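You operate a simulated robot arm through the tools that you are given. There is no shell and no other tool. Be economical: measure what you need, move in short steps, check, and stop when the job is done.

You are at the controls of a simulated robot arm. One attempt, no reset.

TASK
Fetch the green spring and stand it on top of the round block. Then take the shim from the top of the long bench and put it on the plate there. Then put two of the injectors from the top of the long bench on the silver large plate there. Keep to this order. Set down upright: green spring.

Only the result counts: the job must be done as asked and must still hold three seconds after the hand-in. Knocking over, shifting, dropping, spilling or breaking anything else fails it.

THE ROBOT
A 5-joint arm with a two-finger parallel gripper, fixed in place. Base frame: the origin is at the foot of the arm, x ahead of it, y to its left, z up; the work surface is at about z = 0. Lengths are in cm, angles in rad, forces in N, time in s.
With the tool pointing down near the work surface it reaches from about 26 to 68 cm from the base axis. Its first joint turns from -1.152 to 1.152 rad. The tool tilts only in the upright plane through the base axis and itself; it spins freely about its own axis. Payload 2.9 kg.
Tool frame: the origin (TCP) lies between the finger pads and is the grasp point; the fingertips stand 3 cm ahead of it; z points along the fingers, y is the line along which they close. Largest opening 11 cm; finger width 2, thickness 1; the body of the gripper, 4.8 by 11.2 cm, starts 5.5 cm behind the TCP.
Orientation is that of the tool frame in the base frame, as a unit quaternion [x, y, z, w]. With the fingers straight down and closing along the base's y, the tool's x points along the base's -x, its y along +y and its z along -z.

THE INTERFACE
- The arm moves only by the tool step_arm. Its argument "series" is a list that holds one entry, the list of rows, each a list of 6 numbers: the shift along the base's x, y, z in cm, then the turn, a rotation vector about the base's x, y, z in degrees. In form: [[[x, y, z, rx, ry, rz], ...]]. A call has 1 to 12 rows; each row shifts and turns the commanded pose from where the row before left it. "claw" is the closure, from 0 (fully open) to 1 (shut), set as the call begins (left out, the last holds). Rows are played at 5 a second. More than 5 cm and 0.15 rad between two rows, or a gripper value outside its range, and nothing of the call is played. A pose out of reach is approached as far as the arm can. The call stops where the force on the tool passes 40 N (or 10 N more than at its start, if that is more) or the arm is blocked; 0.2 s more then pass. Each finger travels about 10.8 cm/s and halts on what it meets, pressing with about 38 N; the grip force reading is that of the motor and also rises with nothing between the fingers. The clock runs only during rows and for 0.2 s after the last one: add rows that do not move to give the fingers time. The reply holds the time, the measured pose of the TCP, the force on the tool along the base axes, the opening and the grip force, in the units named above and with some noise, with the torque about the TCP (base axes, N m) and any sound that the robot's microphone picked up, and new pictures: "pictures" is both (left out), scene, wrist or none.
- Cameras (640 x 400 px; columns grow to the right, rows downward): "scene" is fixed at [2.99, -45.78, 58.77]; the picture's right is [0.79, -0.62, 0.00], its down [-0.45, -0.57, -0.69] and it looks along [0.42, 0.54, -0.73] (base axes); focal length 250 px, centre (320, 200). "wrist" rides on the gripper at [7.2, 1.7, -10.3] in the tool frame; the picture's right is [-0.23, 0.97, 0.00], its down [-0.76, -0.18, -0.62] and it looks along [-0.61, -0.14, 0.78] (tool axes); focal length 222 px, centre (320, 200). There is no depth. A picture from a camera that has moved, and an enlarged one, comes with that camera's place and axes in the base frame and with its lens.
- inspect(camera, box): a new picture of the part [left, top, right, bottom] of that camera's present view, enlarged. No time passes.
- close_job(): hands the job in; it is judged then, once.

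Go step by step. Nothing tells you positions but the pictures and the camera data: compare them with the known pose of the tool, close in by small moves and look again before you grip or let go. The budget is 120 turns and 200 pictures, counting those below and the enlarged ones. Unless the task says otherwise, let go and move clear before handing in, and close with one line.

The tools are called after "Emit:" as a command line: name --argument value ..., lists and objects as JSON in quotes. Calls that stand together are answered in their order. step_arm: Moves the arm, as the interface text tells. Its arguments: {"type":"object","properties":{"series":{"type":"array"},"claw":{"type":"number"},"pictures":{"type":"string","enum":["both","scene","wrist","none"]}},"required":["series"]} The other tools are called the same way: inspect (camera, box) takes an enlarged picture of a part of a camera's view; close_job () hands the job in.

At the start:

```text
time_s: 0.0
position: [36.07, -3.53, 32.94]
tcp_rot: [-0.001, 1.0, -0.001, -0.001]
ft_force: [-0.3, -0.4, 0.3]
moment: [-0.05, -0.03, 0.0]
width: 11.0
grip_force: 0.1
```

scene: 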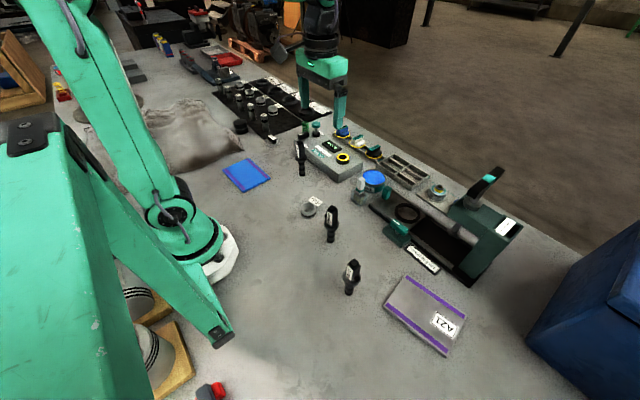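
wrist: 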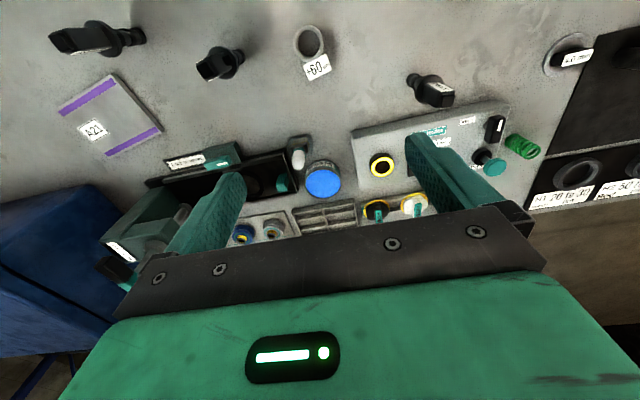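

I see a cluttered table with black injectors, a purple-striped plate, a blue plate, a green spring and a round blue-topped block. I'll enlarge the views to identify things first.

Emit:
inspect --camera "scene" --box '[200, 60, 360, 160]'

Emit:
inspect --camera "scene" --box '[280, 110, 440, 210]'

Emit:
inspect --camera "scene" --box '[280, 180, 520, 330]'

Emit:
inspect --camera "wrist" --box '[240, 0, 640, 250]'

Emit:
inspect --camera "scene" --box '[40, 0, 280, 150]'

```text
4.00 times, centred on (280, 110) of scene
camera zoom: at [2.99, -45.78, 58.77], right [0.79, -0.62, 0.0], down [-0.45, -0.57, -0.69], along [0.42, 0.54, -0.73], focal length 998 px, centre (480, 560)
```

zoom: 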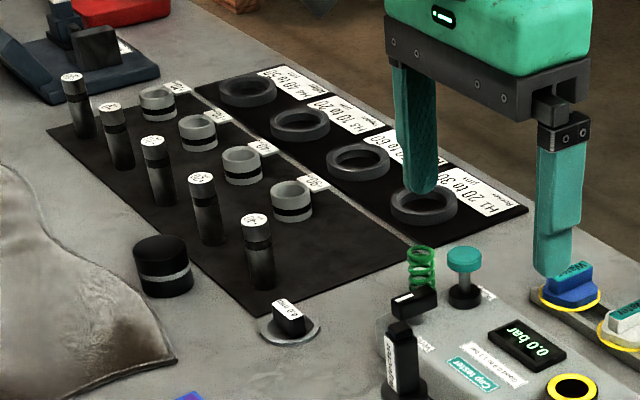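

```text
4.00 times, centred on (360, 160) of scene
camera zoom: at [2.99, -45.78, 58.77], right [0.79, -0.62, 0.0], down [-0.45, -0.57, -0.69], along [0.42, 0.54, -0.73], focal length 998 px, centre (160, 360)
```

zoom: 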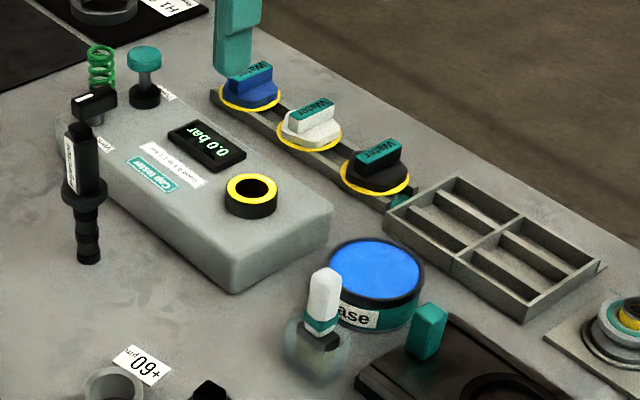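

```text
2.67 times, centred on (400, 255) of scene
camera zoom: at [2.99, -45.78, 58.77], right [0.79, -0.62, 0.0], down [-0.45, -0.57, -0.69], along [0.42, 0.54, -0.73], focal length 666 px, centre (107, 53)
```

zoom: 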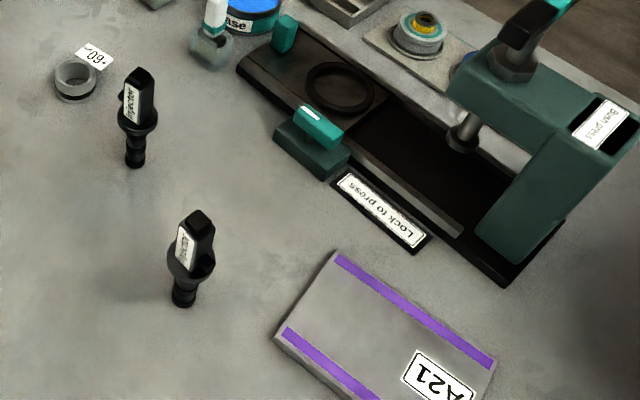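

```text
1.60 times, centred on (440, 125) of wrist
camera zoom: at [28.81, -1.9, 43.2], right [0.23, 0.97, 0.0], down [0.76, -0.18, 0.62], along [0.61, -0.14, -0.78], focal length 355 px, centre (128, 320)
```

zoom: 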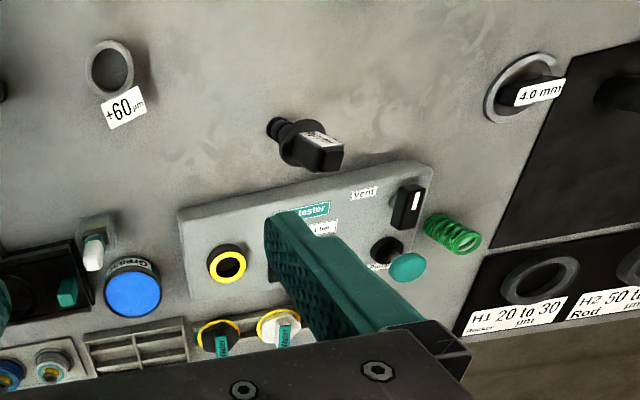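

```text
2.67 times, centred on (160, 75) of scene
camera zoom: at [2.99, -45.78, 58.77], right [0.79, -0.62, 0.0], down [-0.45, -0.57, -0.69], along [0.42, 0.54, -0.73], focal length 666 px, centre (747, 533)
```

zoom: 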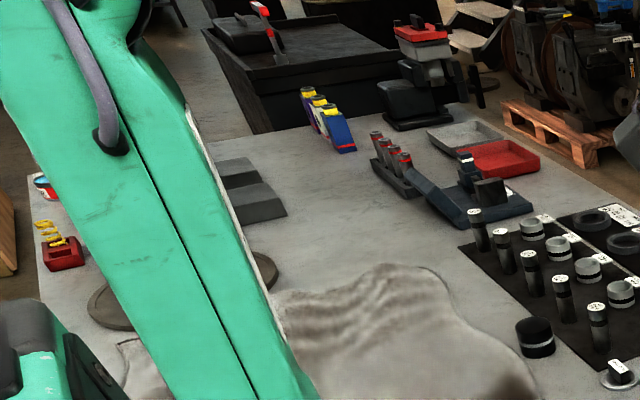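

The table is the long bench. The likely pieces are the spring near (57,34), a black round block near (35,52), a blue plate near (24,23), and a "4.0 mm" disc near (41,36). I'll move left at height to look closer.

Emit:
step_arm --series '[[[0, 4.9, 0, 0, 0, 0], [0, 4.9, 0, 0, 0, 0], [0, 4.9, 0, 0, 0, 0], [0, 4.9, 0, 0, 0, 0], [0, 4.9, 0, 0, 0, 0], [0, 4.9, 0, 0, 0, 0], [0, 0, 0, 0, 0, 0]]]'

```text
time_s: 1.6
position: [36.45, 26.0, 32.82]
tcp_rot: [0.001, 1.0, 0.0, 0.0]
ft_force: [0.7, 0.4, -0.1]
moment: [-0.01, -0.02, 0.01]
width: 10.99
grip_force: 0.0
camera wrist: at [29.1, 27.75, 43.14], right [0.23, 0.97, 0.0], down [0.76, -0.18, 0.62], along [0.61, -0.14, -0.78], focal length 222 px, centre (320, 200)
```

scene: 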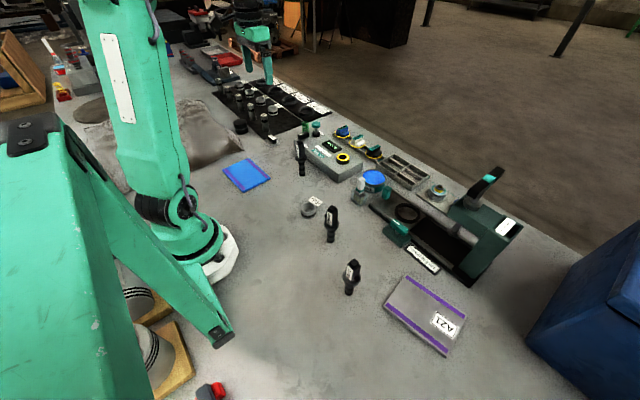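
wrist: 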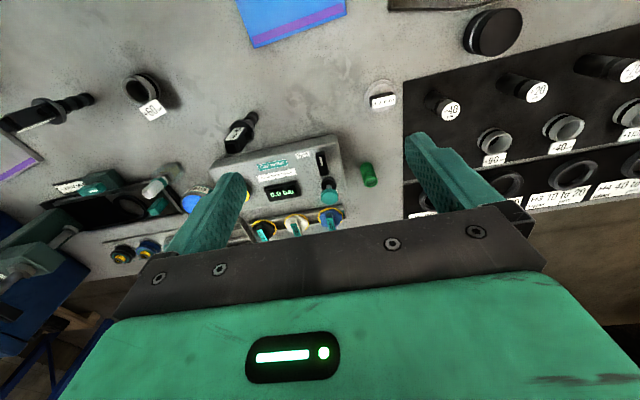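

Emit:
inspect --camera "wrist" --box '[320, 0, 560, 150]'

Emit:
inspect --camera "wrist" --box '[210, 80, 450, 230]'

Emit:
inspect --camera "wrist" --box '[40, 0, 280, 150]'

Emit:
inspect --camera "wrist" --box '[400, 30, 640, 180]'

```text
2.67 times, centred on (440, 75) of wrist
camera zoom: at [29.1, 27.75, 43.14], right [0.23, 0.97, 0.0], down [0.76, -0.18, 0.62], along [0.61, -0.14, -0.78], focal length 592 px, centre (0, 533)
```

zoom: 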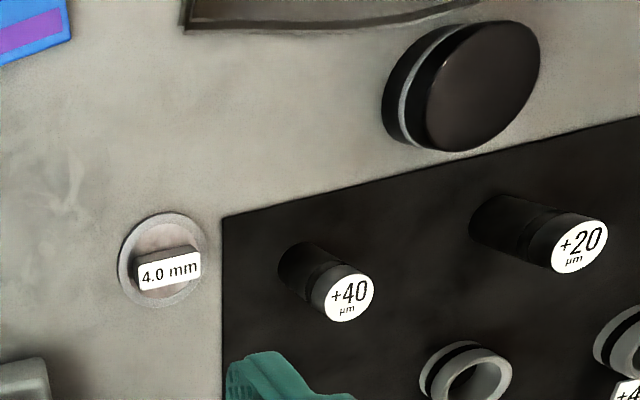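

```text
2.67 times, centred on (330, 155) of wrist
camera zoom: at [29.1, 27.75, 43.14], right [0.23, 0.97, 0.0], down [0.76, -0.18, 0.62], along [0.61, -0.14, -0.78], focal length 592 px, centre (293, 320)
```

zoom: 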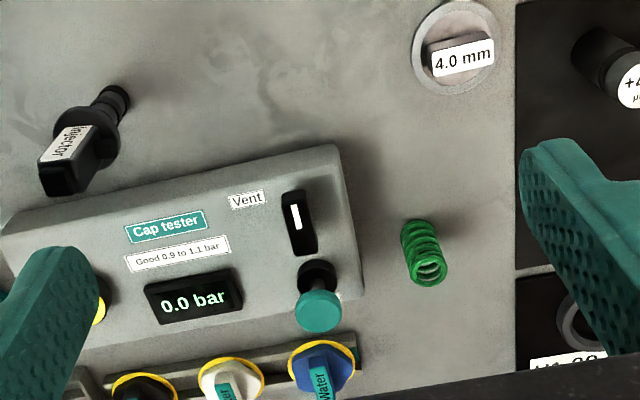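

```text
2.67 times, centred on (160, 75) of wrist
camera zoom: at [29.1, 27.75, 43.14], right [0.23, 0.97, 0.0], down [0.76, -0.18, 0.62], along [0.61, -0.14, -0.78], focal length 592 px, centre (747, 533)
```

zoom: 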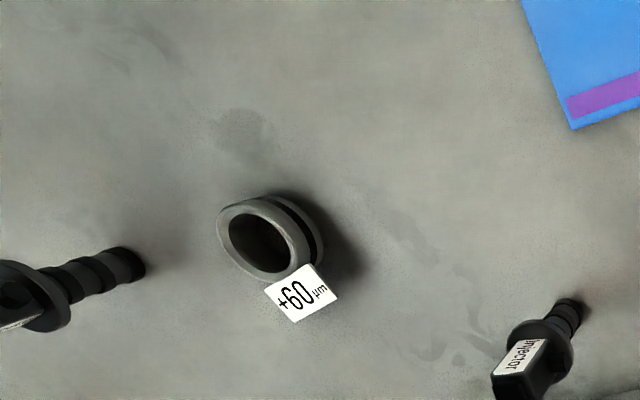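

```text
2.67 times, centred on (520, 105) of wrist
camera zoom: at [29.1, 27.75, 43.14], right [0.23, 0.97, 0.0], down [0.76, -0.18, 0.62], along [0.61, -0.14, -0.78], focal length 592 px, centre (-213, 453)
```

zoom: 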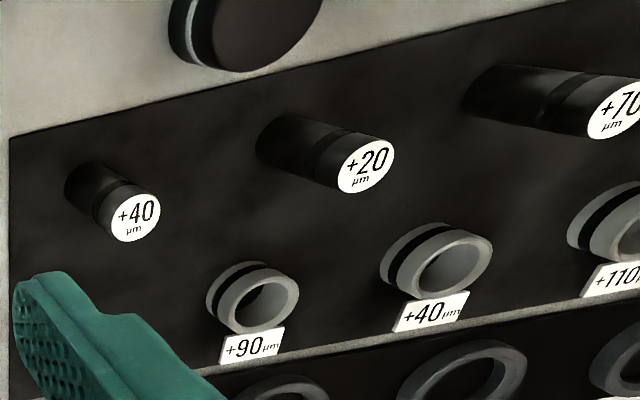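

The 4.0 mm disc is the shim, the black cylinder is the round block, and the spring stands beside the cap tester. I'll go in above the spring with the fingers partly closed.

Emit:
step_arm --series '[[[2.95, 1.1, -2.8, 0, 0, 0], [2.95, 1.1, -2.8, 0, 0, 0], [2.95, 1.1, -2.8, 0, 0, 0], [2.95, 1.1, -2.8, 0, 0, 0], [2.95, 1.1, -2.8, 0, 0, 0], [2.95, 1.1, -2.8, 0, 0, 0], [0, 0, 0, 0, 0, 0]]]' --claw 0.45

```text
time_s: 3.2
position: [53.48, 32.5, 16.35]
tcp_rot: [0.0, 1.0, 0.0, -0.001]
ft_force: [-0.2, 0.4, -0.2]
moment: [-0.01, -0.01, 0.02]
width: 6.06
grip_force: 0.0
camera wrist: at [46.29, 34.2, 26.55], right [0.23, 0.97, 0.0], down [0.76, -0.18, 0.62], along [0.61, -0.14, -0.78], focal length 222 px, centre (320, 200)
```

scene: 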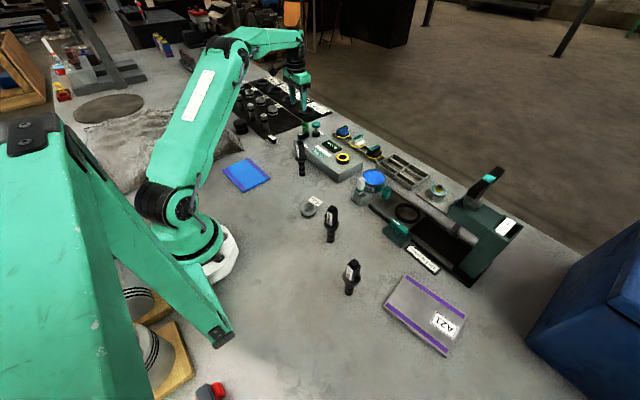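
wrist: 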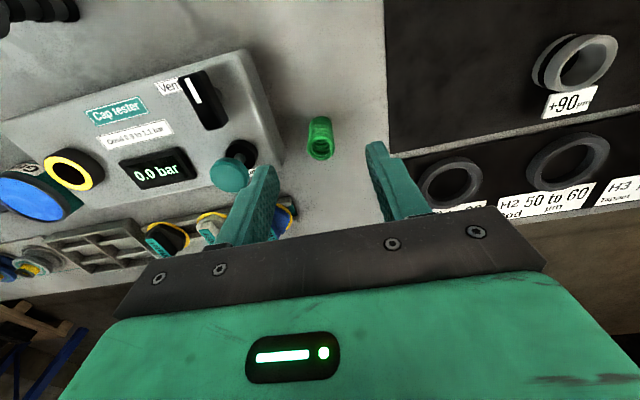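

Emit:
inspect --camera "wrist" --box '[260, 90, 420, 190]'

Emit:
inspect --camera "scene" --box '[280, 70, 360, 120]'

```text
4.00 times, centred on (340, 140) of wrist
camera zoom: at [46.29, 34.2, 26.55], right [0.23, 0.97, 0.0], down [0.76, -0.18, 0.62], along [0.61, -0.14, -0.78], focal length 888 px, centre (240, 440)
```

zoom: 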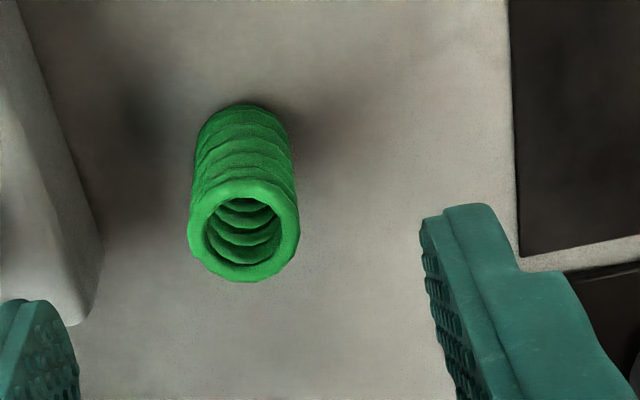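

```text
8.00 times, centred on (320, 95) of scene
camera zoom: at [2.99, -45.77, 58.77], right [0.79, -0.62, 0.0], down [-0.45, -0.57, -0.69], along [0.42, 0.54, -0.73], focal length 1996 px, centre (320, 1040)
```

zoom: 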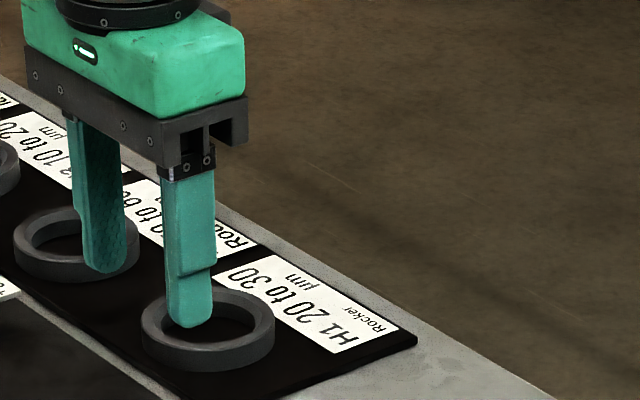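

The spring is about 2.8 cm wide and 5.3 cm tall at (56.0, 32.15). I'll move over it and go down halfway to check.

Emit:
step_arm --series '[[[2.5, -0.35, 0, 0, 0, 0], [0, 0, -3, 0, 0, 0], [0, 0, -3, 0, 0, 0], [0, 0, 0, 0, 0, 0]]]' --claw 0.545

```text
time_s: 4.2
position: [56.34, 31.94, 10.21]
tcp_rot: [0.0, 1.0, 0.0, -0.001]
ft_force: [0.0, 0.4, -0.8]
moment: [-0.03, 0.01, 0.01]
width: 5.03
grip_force: 0.1
camera wrist: at [48.99, 33.71, 20.46], right [0.23, 0.97, 0.0], down [0.76, -0.18, 0.62], along [0.61, -0.14, -0.78], focal length 222 px, centre (320, 200)
```

scene: 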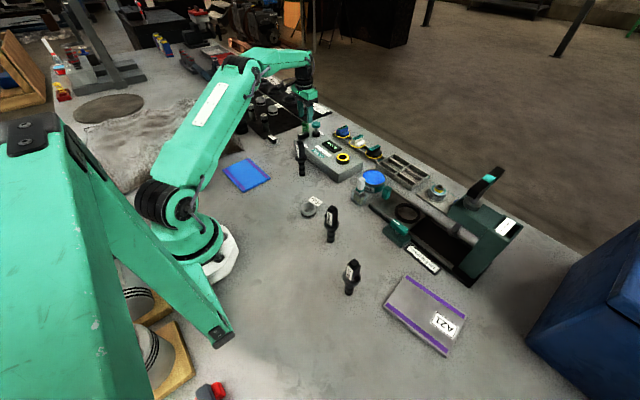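
wrist: 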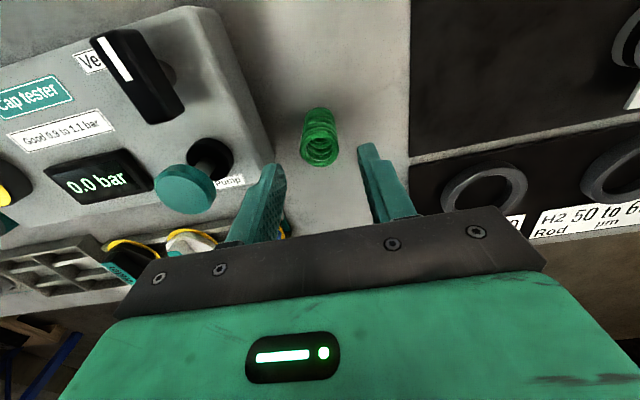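

Alignment looks good. I'll descend to grasp height.

Emit:
step_arm --series '[[[-0.1, 0.1, -2.5, 0, 0, 0], [0, 0, -2.5, 0, 0, 0], [0, 0, -1.4, 0, 0, 0], [0, 0, 0, 0, 0, 0]]]'

Emit:
inspect --camera "scene" --box '[270, 80, 366, 140]'

```text
time_s: 5.2
position: [56.31, 32.05, 3.86]
tcp_rot: [0.0, 1.0, 0.001, 0.0]
ft_force: [-0.4, 0.4, 0.4]
moment: [-0.01, 0.01, 0.02]
width: 5.01
grip_force: 0.0
camera wrist: at [48.93, 33.78, 14.02], right [0.23, 0.97, 0.0], down [0.76, -0.18, 0.62], along [0.61, -0.14, -0.78], focal length 222 px, centre (320, 200)
```

scene: 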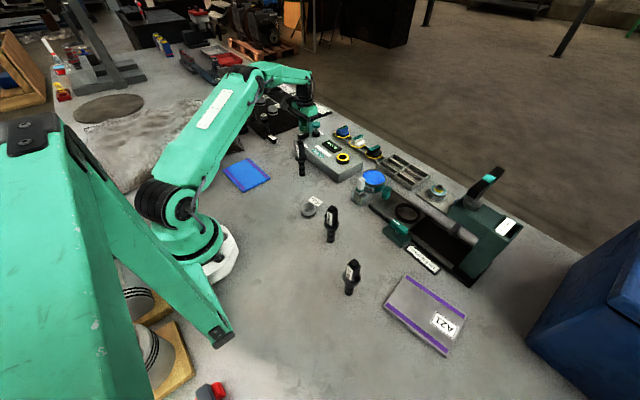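
wrist: 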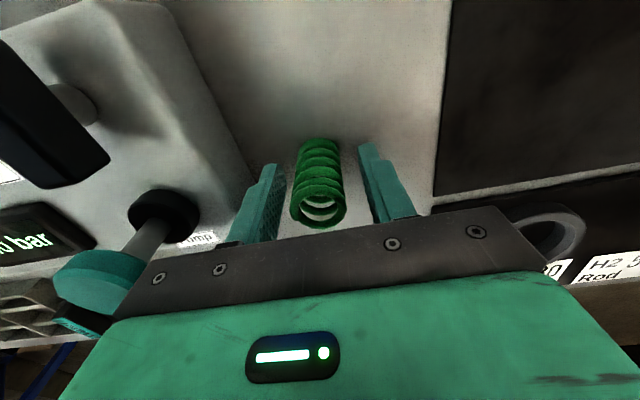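

```text
6.67 times, centred on (318, 110) of scene
camera zoom: at [2.99, -45.78, 58.77], right [0.79, -0.62, 0.0], down [-0.45, -0.57, -0.69], along [0.42, 0.54, -0.73], focal length 1664 px, centre (333, 800)
```

zoom: 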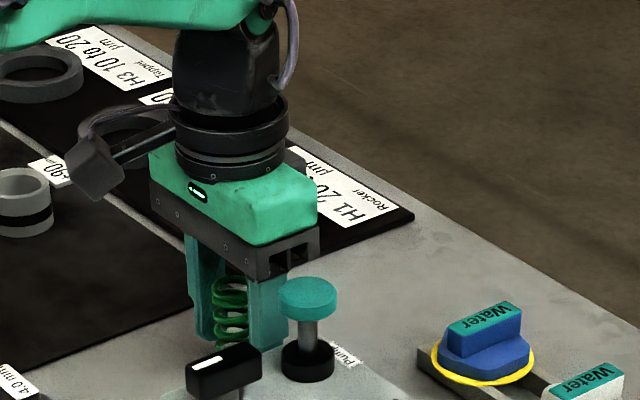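

The spring stands between the fingers, centred. I'll close the gripper.

Emit:
step_arm --series '[[[0, 0, 0, 0, 0, 0], [0, 0, 0, 0, 0, 0], [0, 0, 0, 0, 0, 0], [0, 0, 0, 0, 0, 0]]]' --claw 0.85 --pictures "wrist"

```text
time_s: 6.2
position: [56.11, 32.06, 3.78]
tcp_rot: [0.0, 1.0, 0.0, 0.001]
ft_force: [0.3, -0.5, 0.2]
moment: [0.0, 0.0, -0.04]
width: 2.79
grip_force: 38.2
camera wrist: at [48.92, 33.79, 14.06], right [0.23, 0.97, 0.0], down [0.76, -0.18, 0.62], along [0.61, -0.14, -0.78], focal length 222 px, centre (320, 200)
```

wrist: 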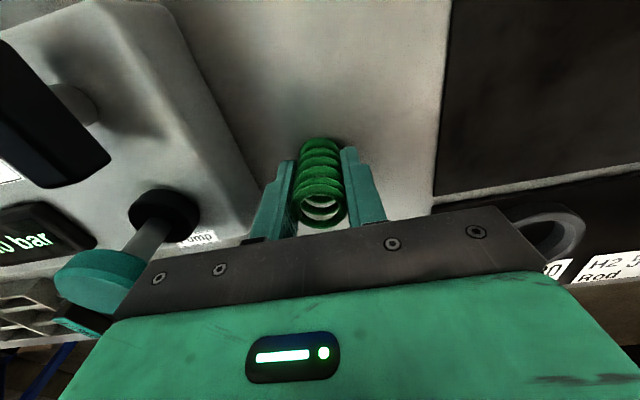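

Gripped at 2.8 cm. I'll lift straight up and head toward the block.

Emit:
step_arm --series '[[[0, 0, 1.5, 0, 0, 0], [0, 0, 3, 0, 0, 0], [0, 0, 4, 0, 0, 0], [0, 0, 4, 0, 0, 0], [-2.8, 2.4, 1, 0, 0, 0], [-2.8, 2.4, 0, 0, 0, 0], [-2.8, 2.4, 0, 0, 0, 0], [-2.8, 2.4, 0, 0, 0, 0], [-2.8, 2.4, 0, 0, 0, 0], [-2.8, 2.4, 0, 0, 0, 0], [0, 0, 0, 0, 0, 0]]]'

```text
time_s: 8.6
position: [39.19, 46.42, 17.42]
tcp_rot: [0.001, 1.0, 0.0, 0.0]
ft_force: [0.5, 0.9, 0.1]
moment: [-0.01, -0.02, -0.01]
width: 1.63
grip_force: 0.0
camera wrist: at [31.95, 48.26, 27.63], right [0.23, 0.97, 0.0], down [0.76, -0.18, 0.62], along [0.61, -0.14, -0.78], focal length 222 px, centre (320, 200)
```

scene: 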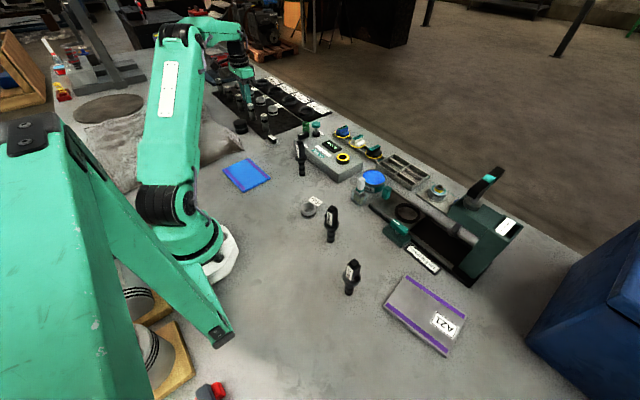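
wrist: 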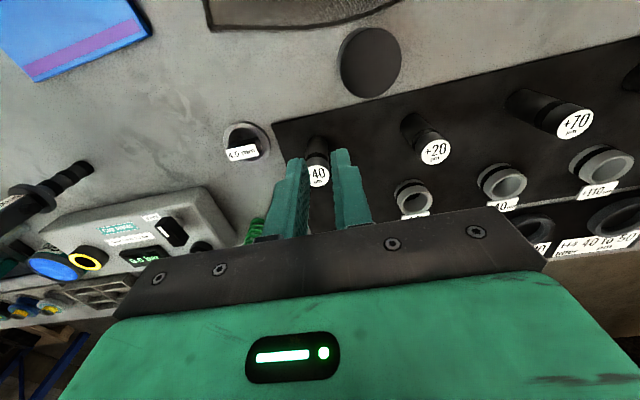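

The fingers slid off the spring: the width fell to 1.6 cm and there is no grip force. I'll check where it is now.

Emit:
inspect --camera "scene" --box '[270, 100, 350, 150]'

Emit:
inspect --camera "wrist" --box '[200, 0, 440, 150]'

```text
8.00 times, centred on (310, 125) of scene
camera zoom: at [2.99, -45.77, 58.77], right [0.79, -0.62, 0.0], down [-0.45, -0.57, -0.69], along [0.42, 0.54, -0.73], focal length 1996 px, centre (400, 800)
```

zoom: 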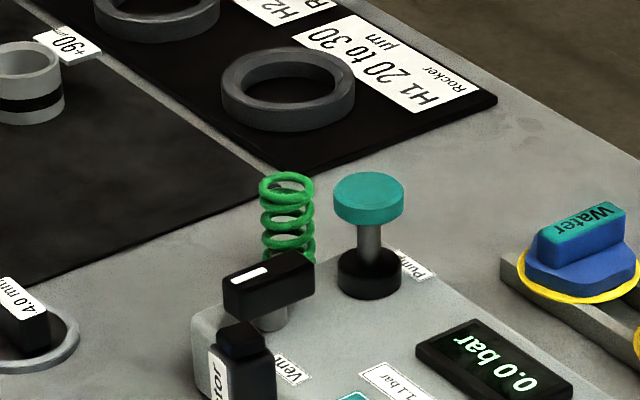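

```text
2.67 times, centred on (320, 75) of wrist
camera zoom: at [31.95, 48.26, 27.63], right [0.23, 0.97, 0.0], down [0.76, -0.18, 0.62], along [0.61, -0.14, -0.78], focal length 592 px, centre (320, 533)
```

zoom: 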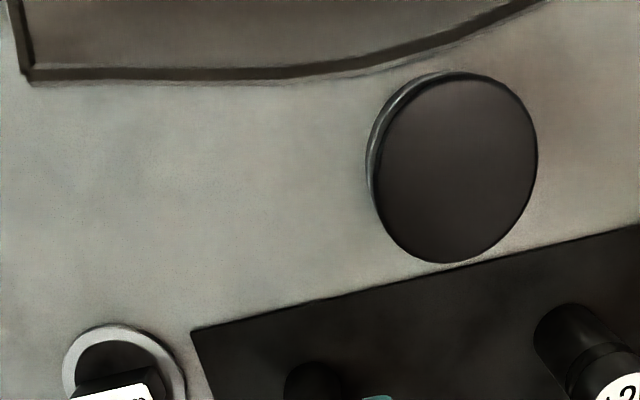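

The spring is still standing where it was. I'll go back with the fingers open and retry with a full-force grip and a slow lift.

Emit:
step_arm --series '[[[2.82, -2.4, 0, 0, 0, 0], [2.82, -2.4, 0, 0, 0, 0], [2.82, -2.4, 0, 0, 0, 0], [2.82, -2.4, 0, 0, 0, 0], [2.82, -2.4, 0, 0, 0, 0], [2.82, -2.4, 0, 0, 0, 0], [0, 0, -3.7, 0, 0, 0], [0, 0, -3.7, 0, 0, 0], [0, 0, 0, 0, 0, 0]]]' --claw 0.545 --pictures "wrist"

Emit:
inspect --camera "wrist" --box '[240, 90, 400, 190]'

```text
time_s: 10.6
position: [56.24, 32.25, 9.77]
tcp_rot: [0.0, 1.0, 0.001, 0.0]
ft_force: [-0.1, 0.0, -0.4]
moment: [0.01, -0.01, 0.06]
width: 5.03
grip_force: 0.0
camera wrist: at [49.01, 34.09, 20.01], right [0.23, 0.97, 0.0], down [0.76, -0.18, 0.62], along [0.61, -0.14, -0.78], focal length 222 px, centre (320, 200)
```

wrist: 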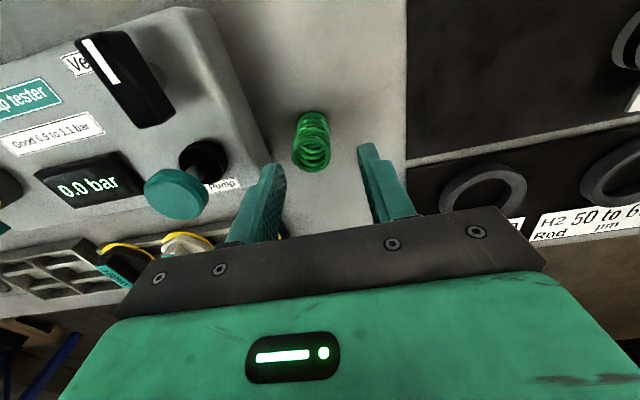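

```text
4.00 times, centred on (320, 140) of wrist
camera zoom: at [49.01, 34.09, 20.01], right [0.23, 0.97, 0.0], down [0.76, -0.18, 0.62], along [0.61, -0.14, -0.78], focal length 888 px, centre (320, 440)
```

zoom: 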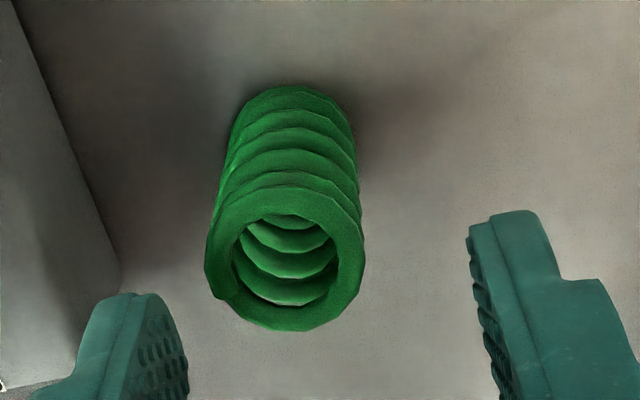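

Emit:
step_arm --series '[[[0, -0.35, -2.1, 0, 0, 0], [0, 0, -2.1, 0, 0, 0], [0, 0, -2.1, 0, 0, 0], [0, 0, 0, 0, 0, 0]]]' --pictures "none"

Emit:
step_arm --series '[[[0, 0, 0, 0, 0, 0], [0, 0, 0, 0, 0, 0], [0, 0, 0, 0, 0, 0], [0, 0, 0, 0, 0, 0], [0, 0, 0, 0, 0, 0]]]' --claw 1.0 --pictures "none"

Emit:
step_arm --series '[[[0, 0, 0.2, 0, 0, 0], [0, 0, 0.3, 0, 0, 0], [0, 0, 0.5, 0, 0, 0], [0, 0, 0.5, 0, 0, 0], [0, 0, 0.5, 0, 0, 0], [0, 0, 0, 0, 0, 0]]]'

```text
time_s: 11.6
position: [56.37, 31.85, 3.53]
tcp_rot: [0.001, 1.0, 0.0, 0.0]
ft_force: [-0.3, -0.1, 0.0]
moment: [-0.01, 0.0, -0.01]
width: 5.03
grip_force: 0.0
```

```text
time_s: 12.8
position: [56.21, 31.79, 3.52]
tcp_rot: [0.0, 1.0, 0.0, 0.0]
ft_force: [-0.5, -0.3, 0.1]
moment: [0.01, -0.01, 0.0]
width: 2.79
grip_force: 38.4
```

```text
time_s: 14.2
position: [56.37, 31.78, 5.49]
tcp_rot: [0.001, 1.0, 0.0, 0.0]
ft_force: [-0.3, 0.0, -0.5]
moment: [0.01, 0.02, -0.01]
width: 2.79
grip_force: 37.7
camera wrist: at [49.07, 33.54, 15.8], right [0.23, 0.97, 0.0], down [0.76, -0.18, 0.62], along [0.61, -0.14, -0.78], focal length 222 px, centre (320, 200)
```

scene: 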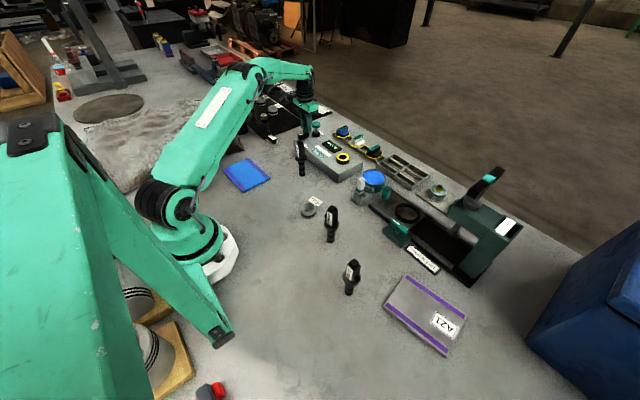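
wrist: 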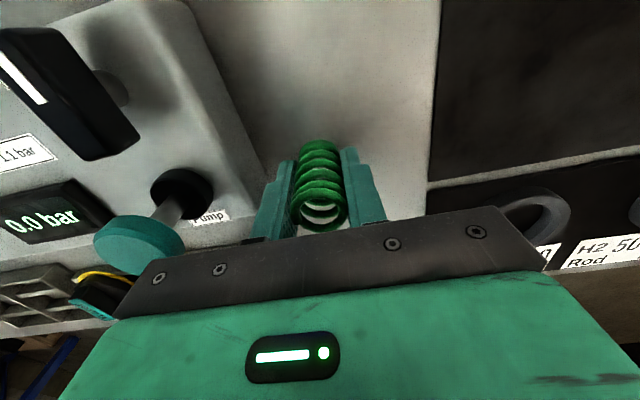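

The spring now rises with the gripper. I'll keep lifting slowly and check.

Emit:
step_arm --series '[[[0, 0, 0.8, 0, 0, 0], [0, 0, 0.8, 0, 0, 0], [0, 0, 0.8, 0, 0, 0], [0, 0, 0.8, 0, 0, 0], [0, 0, 0.8, 0, 0, 0], [0, 0, 0, 0, 0, 0]]]'

Emit:
inspect --camera "scene" --box '[270, 80, 366, 140]'

```text
time_s: 15.6
position: [56.26, 31.78, 9.71]
tcp_rot: [0.0, 1.0, 0.0, 0.0]
ft_force: [-1.2, 0.2, -0.8]
moment: [0.01, 0.01, 0.01]
width: 2.78
grip_force: 38.1
camera wrist: at [49.03, 33.5, 19.86], right [0.23, 0.97, 0.0], down [0.76, -0.18, 0.62], along [0.61, -0.14, -0.78], focal length 222 px, centre (320, 200)
```

scene: 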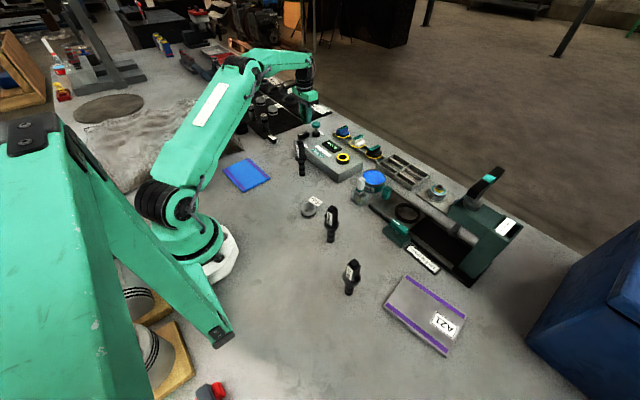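
wrist: 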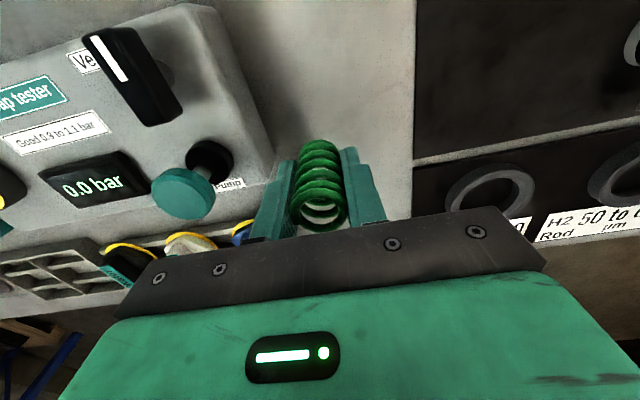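

```text
6.67 times, centred on (318, 110) of scene
camera zoom: at [2.99, -45.78, 58.77], right [0.79, -0.62, 0.0], down [-0.45, -0.57, -0.69], along [0.42, 0.54, -0.73], focal length 1664 px, centre (333, 800)
```

zoom: 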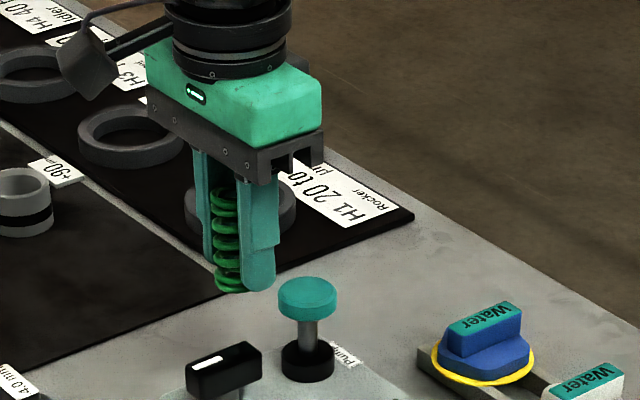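

The spring is firmly held. I'll raise it further and carry it gently toward the block.

Emit:
step_arm --series '[[[0, 0, 0.8, 0, 0, 0], [0, 0, 1.2, 0, 0, 0], [0, 0, 1.4, 0, 0, 0], [0, 0, 1.4, 0, 0, 0], [-0.6, 0.6, 1.0, 0, 0, 0], [-1.0, 1.0, 0.4, 0, 0, 0], [-1.4, 1.4, 0, 0, 0, 0], [-1.4, 1.4, 0, 0, 0, 0], [-1.4, 1.4, 0, 0, 0, 0], [-1.4, 1.4, 0, 0, 0, 0], [-1.0, 1.0, 0, 0, 0, 0], [-0.5, 0.5, 0, 0, 0, 0]]]' --pictures "wrist"

```text
time_s: 18.2
position: [47.73, 40.43, 15.83]
tcp_rot: [0.0, 1.0, -0.001, 0.0]
ft_force: [0.0, -0.5, -0.8]
moment: [0.02, 0.0, 0.02]
width: 2.8
grip_force: 37.4
camera wrist: at [40.41, 42.21, 26.03], right [0.23, 0.97, 0.0], down [0.76, -0.18, 0.62], along [0.61, -0.14, -0.78], focal length 222 px, centre (320, 200)
```

wrist: 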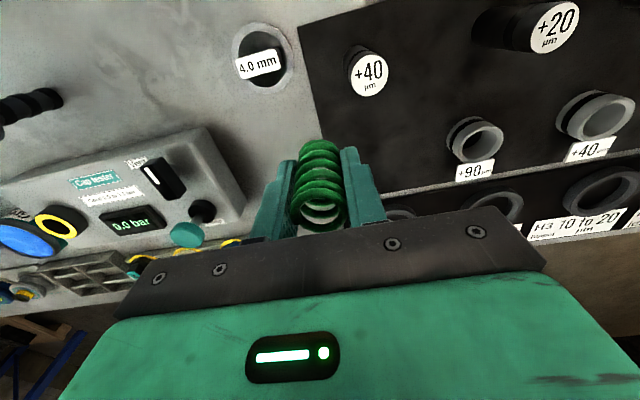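

Emit:
step_arm --series '[[[-0.6, 0.6, 0, 0, 0, 0], [-1.0, 1.0, 0, 0, 0, 0], [-1.4, 1.4, 0, 0, 0, 0], [-1.4, 1.4, 0, 0, 0, 0], [-1.4, 1.4, 0, 0, 0, 0], [-1.4, 1.4, 0, 0, 0, 0], [-1.4, 1.4, 0, 0, 0, 0], [-1.0, 1.2, 0, 0, 0, 0], [-0.6, 0.9, 0, 0, 0, 0], [0, 0, 0, 0, 0, 0]]]'

Emit:
inspect --camera "wrist" --box '[240, 40, 400, 240]'

Emit:
inspect --camera "scene" --box '[200, 80, 296, 140]'

```text
time_s: 20.4
position: [37.44, 51.23, 15.79]
tcp_rot: [0.0, 1.0, 0.0, 0.0]
ft_force: [0.1, 0.3, -0.6]
moment: [0.03, 0.03, 0.01]
width: 2.78
grip_force: 37.8
camera wrist: at [30.19, 53.0, 26.02], right [0.23, 0.97, 0.0], down [0.76, -0.18, 0.62], along [0.61, -0.14, -0.78], focal length 222 px, centre (320, 200)
```

scene: 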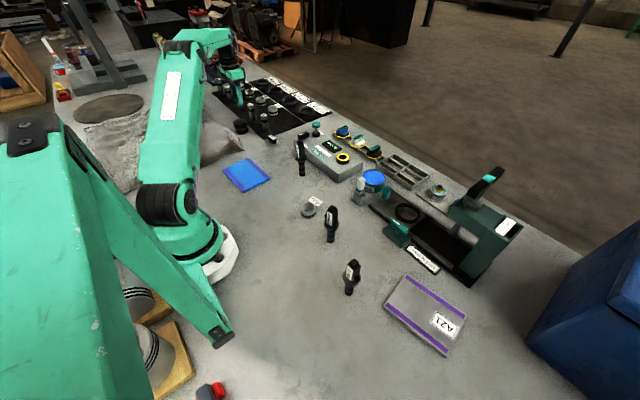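
wrist: 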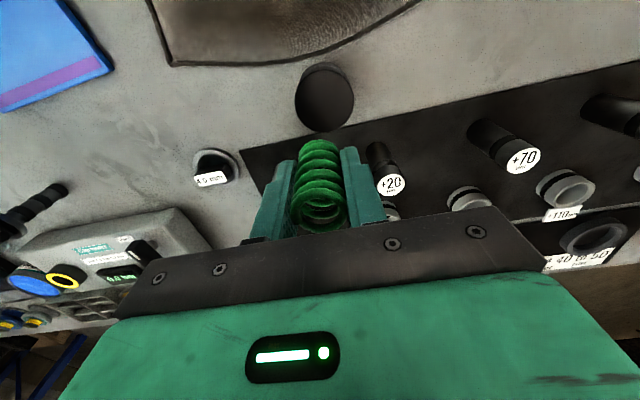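

```text
2.00 times, centred on (320, 140) of wrist
camera zoom: at [30.19, 53.0, 26.02], right [0.23, 0.97, 0.0], down [0.76, -0.18, 0.62], along [0.61, -0.14, -0.78], focal length 444 px, centre (320, 320)
```

zoom: 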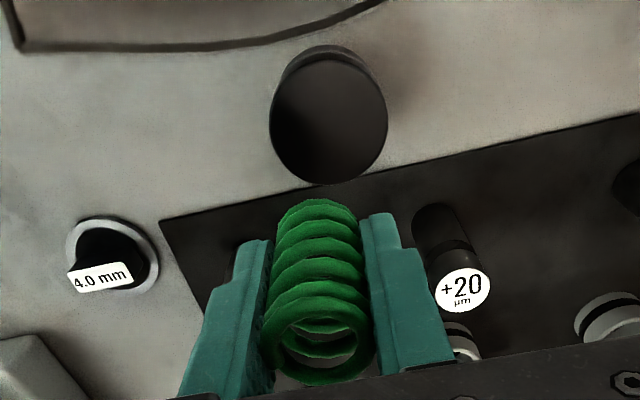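

```text
6.67 times, centred on (248, 110) of scene
camera zoom: at [2.99, -45.77, 58.77], right [0.79, -0.62, 0.0], down [-0.45, -0.57, -0.69], along [0.42, 0.54, -0.73], focal length 1664 px, centre (800, 800)
```

zoom: 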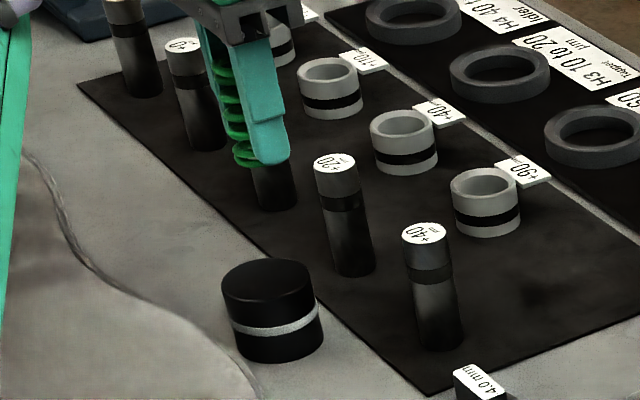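

The block is about 6 cm across and 4.2 cm tall, centred near (36.0, 52.0). I'll move over it and partly descend for a check.

Emit:
step_arm --series '[[[-0.7, 0.4, 0, 0, 0, 0], [-0.7, 0.4, -0.6, 0, 0, 0], [0, 0, -1.2, 0, 0, 0], [0, 0, -1.4, 0, 0, 0], [0, 0, -1.0, 0, 0, 0], [0, 0, -0.6, 0, 0, 0], [0, 0, 0, 0, 0, 0]]]'

Emit:
inspect --camera "wrist" --box '[240, 70, 400, 240]'

Emit:
inspect --camera "scene" --box '[200, 80, 296, 140]'

```text
time_s: 22.0
position: [35.86, 51.93, 10.84]
tcp_rot: [0.0, 1.0, 0.0, 0.001]
ft_force: [-0.3, 0.9, -0.6]
moment: [-0.03, -0.01, 0.0]
width: 2.8
grip_force: 37.7
camera wrist: at [28.71, 53.78, 21.15], right [0.23, 0.97, 0.0], down [0.76, -0.18, 0.62], along [0.61, -0.14, -0.78], focal length 222 px, centre (320, 200)
```

scene: 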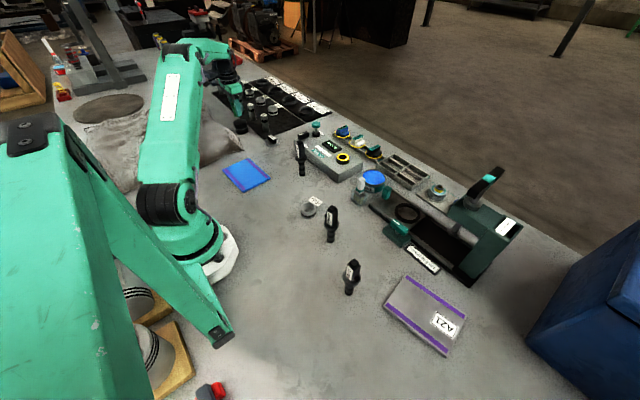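
wrist: 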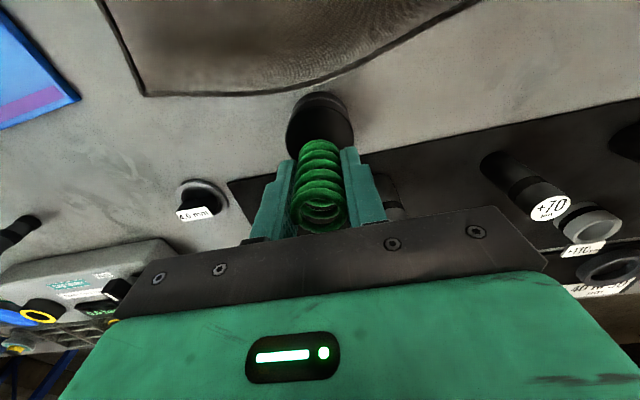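

```text
2.35 times, centred on (320, 155) of wrist
camera zoom: at [28.71, 53.78, 21.15], right [0.23, 0.97, 0.0], down [0.76, -0.18, 0.62], along [0.61, -0.14, -0.78], focal length 523 px, centre (320, 306)
```

zoom: 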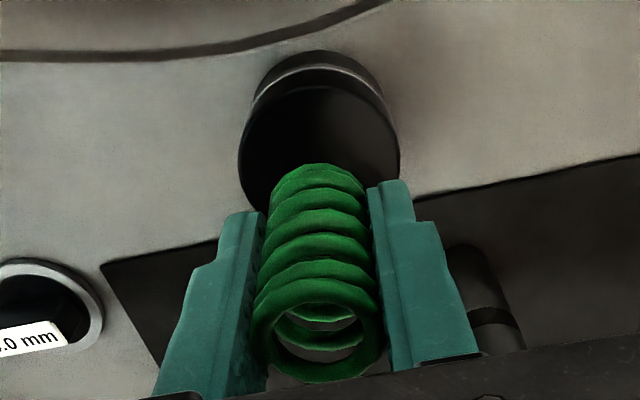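

```text
6.67 times, centred on (248, 110) of scene
camera zoom: at [2.99, -45.78, 58.77], right [0.79, -0.62, 0.0], down [-0.45, -0.57, -0.69], along [0.42, 0.54, -0.73], focal length 1664 px, centre (800, 800)
```

zoom: 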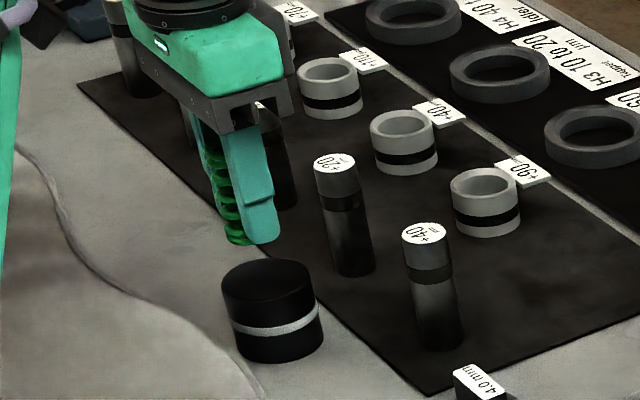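

Alignment over the block is good. I'll descend slowly toward contact.

Emit:
step_arm --series '[[[0.1, 0.1, -0.6, 0, 0, 0], [0, 0, -0.9, 0, 0, 0], [0, 0, -0.8, 0, 0, 0], [0, 0, -0.3, 0, 0, 0], [0, 0, 0, 0, 0, 0]]]'

Emit:
inspect --camera "scene" --box '[208, 90, 288, 140]'

```text
time_s: 23.2
position: [35.95, 52.08, 8.28]
tcp_rot: [0.0, 1.0, 0.0, 0.0]
ft_force: [-0.2, 0.1, -0.4]
moment: [-0.02, -0.04, 0.0]
width: 2.79
grip_force: 37.8
camera wrist: at [28.81, 53.77, 18.56], right [0.23, 0.97, 0.0], down [0.76, -0.18, 0.62], along [0.61, -0.14, -0.78], focal length 222 px, centre (320, 200)
```

scene: 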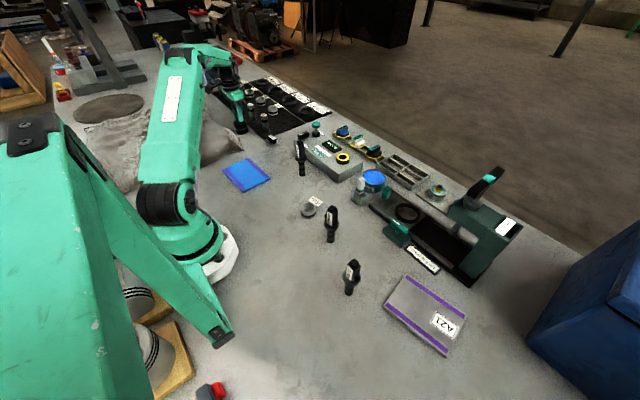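
wrist: 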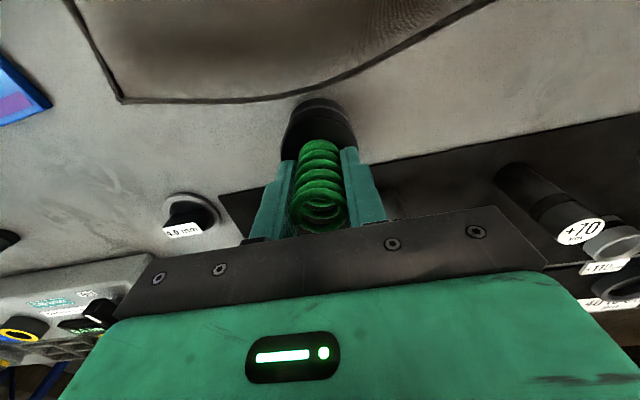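

```text
8.00 times, centred on (248, 115) of scene
camera zoom: at [2.99, -45.78, 58.77], right [0.79, -0.62, 0.0], down [-0.45, -0.57, -0.69], along [0.42, 0.54, -0.73], focal length 1996 px, centre (896, 880)
```

zoom: 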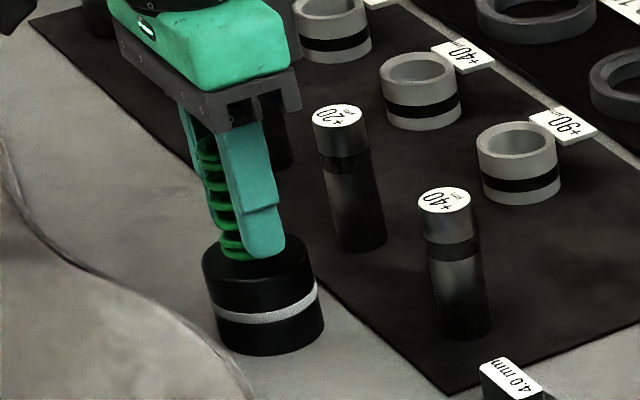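

Emit:
step_arm --series '[[[0.3, -0.1, 0, 0, 0, 0], [0, 0, -0.2, 0, 0, 0], [0, 0, -0.15, 0, 0, 0], [0, 0, 0, 0, 0, 0]]]' --pictures "none"

Emit:
inspect --camera "scene" --box '[224, 105, 264, 130]'

Emit:
inspect --camera "wrist" --box '[260, 80, 380, 155]'

```text
time_s: 24.2
position: [36.36, 51.91, 7.95]
tcp_rot: [0.0, 1.0, 0.0, 0.0]
ft_force: [0.2, 0.4, -1.0]
moment: [-0.02, -0.03, -0.01]
width: 2.76
grip_force: 38.6
```

```text
16.00 times, centred on (244, 118) of scene
camera zoom: at [2.99, -45.78, 58.77], right [0.79, -0.62, 0.0], down [-0.45, -0.57, -0.69], along [0.42, 0.54, -0.73], focal length 3993 px, centre (1536, 1520)
```

zoom: 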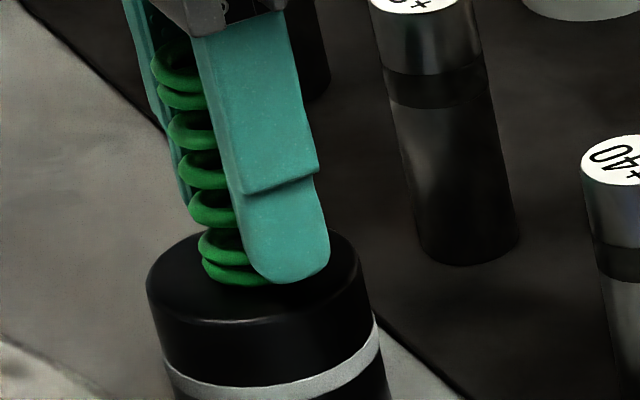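

```text
5.33 times, centred on (320, 118) of wrist
camera zoom: at [29.16, 53.7, 18.28], right [0.23, 0.97, 0.0], down [0.76, -0.18, 0.62], along [0.61, -0.14, -0.78], focal length 1185 px, centre (320, 640)
```

zoom: 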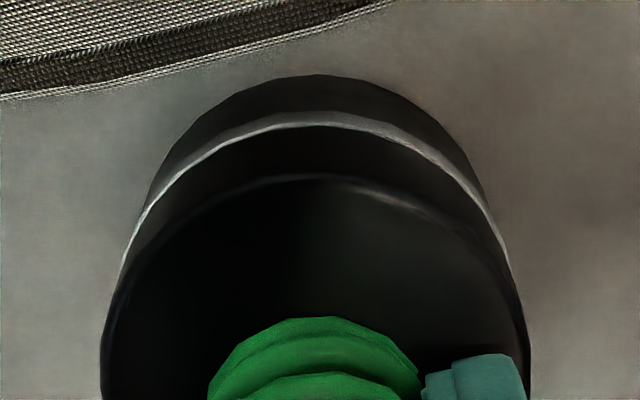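

It is well centred over the block. I'll ease down in tiny steps and watch the force.

Emit:
step_arm --series '[[[0, 0, -0.1, 0, 0, 0], [0, 0, -0.1, 0, 0, 0], [0, 0, 0, 0, 0, 0]]]' --pictures "none"

Emit:
step_arm --series '[[[0, 0, -0.1, 0, 0, 0], [0, 0, 0, 0, 0, 0]]]' --pictures "none"

Emit:
inspect --camera "scene" --box '[224, 105, 264, 130]'

```text
time_s: 25.0
position: [36.44, 52.02, 7.97]
tcp_rot: [0.0, 1.0, 0.002, 0.0]
ft_force: [-3.5, -4.9, 17.7]
moment: [-0.18, 0.15, 0.02]
width: 2.76
grip_force: 38.1
```

```text
time_s: 25.6
position: [36.48, 52.09, 7.88]
tcp_rot: [-0.001, 1.0, 0.002, 0.002]
ft_force: [-1.6, -3.1, 25.0]
moment: [-0.09, 0.1, -0.02]
width: 2.77
grip_force: 38.0
```

```text
16.00 times, centred on (244, 118) of scene
camera zoom: at [2.97, -45.79, 58.76], right [0.79, -0.62, 0.0], down [-0.45, -0.57, -0.69], along [0.42, 0.54, -0.73], focal length 3993 px, centre (1536, 1520)
```

zoom: 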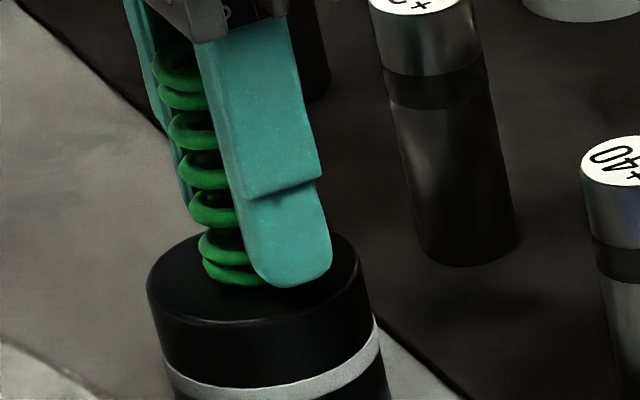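

Contact was made at about z=7.95. I'll relieve the force slightly, then open.

Emit:
step_arm --series '[[[0, 0, 0.2, 0, 0, 0], [0, 0, 0, 0, 0, 0]]]' --pictures "none"

```text
time_s: 26.2
position: [36.53, 52.09, 7.94]
tcp_rot: [0.001, 1.0, 0.0, 0.001]
ft_force: [5.4, 2.8, 13.9]
moment: [0.13, -0.18, 0.0]
width: 2.79
grip_force: 38.3
```

Emit:
step_arm --series '[[[0, 0, 0.1, 0, 0, 0], [0, 0, 0, 0, 0, 0]]]' --pictures "none"

```text
time_s: 26.8
position: [36.27, 51.86, 7.83]
tcp_rot: [0.0, 1.0, 0.0, 0.0]
ft_force: [2.8, 0.9, 8.1]
moment: [0.05, -0.12, -0.02]
width: 2.78
grip_force: 38.1
```

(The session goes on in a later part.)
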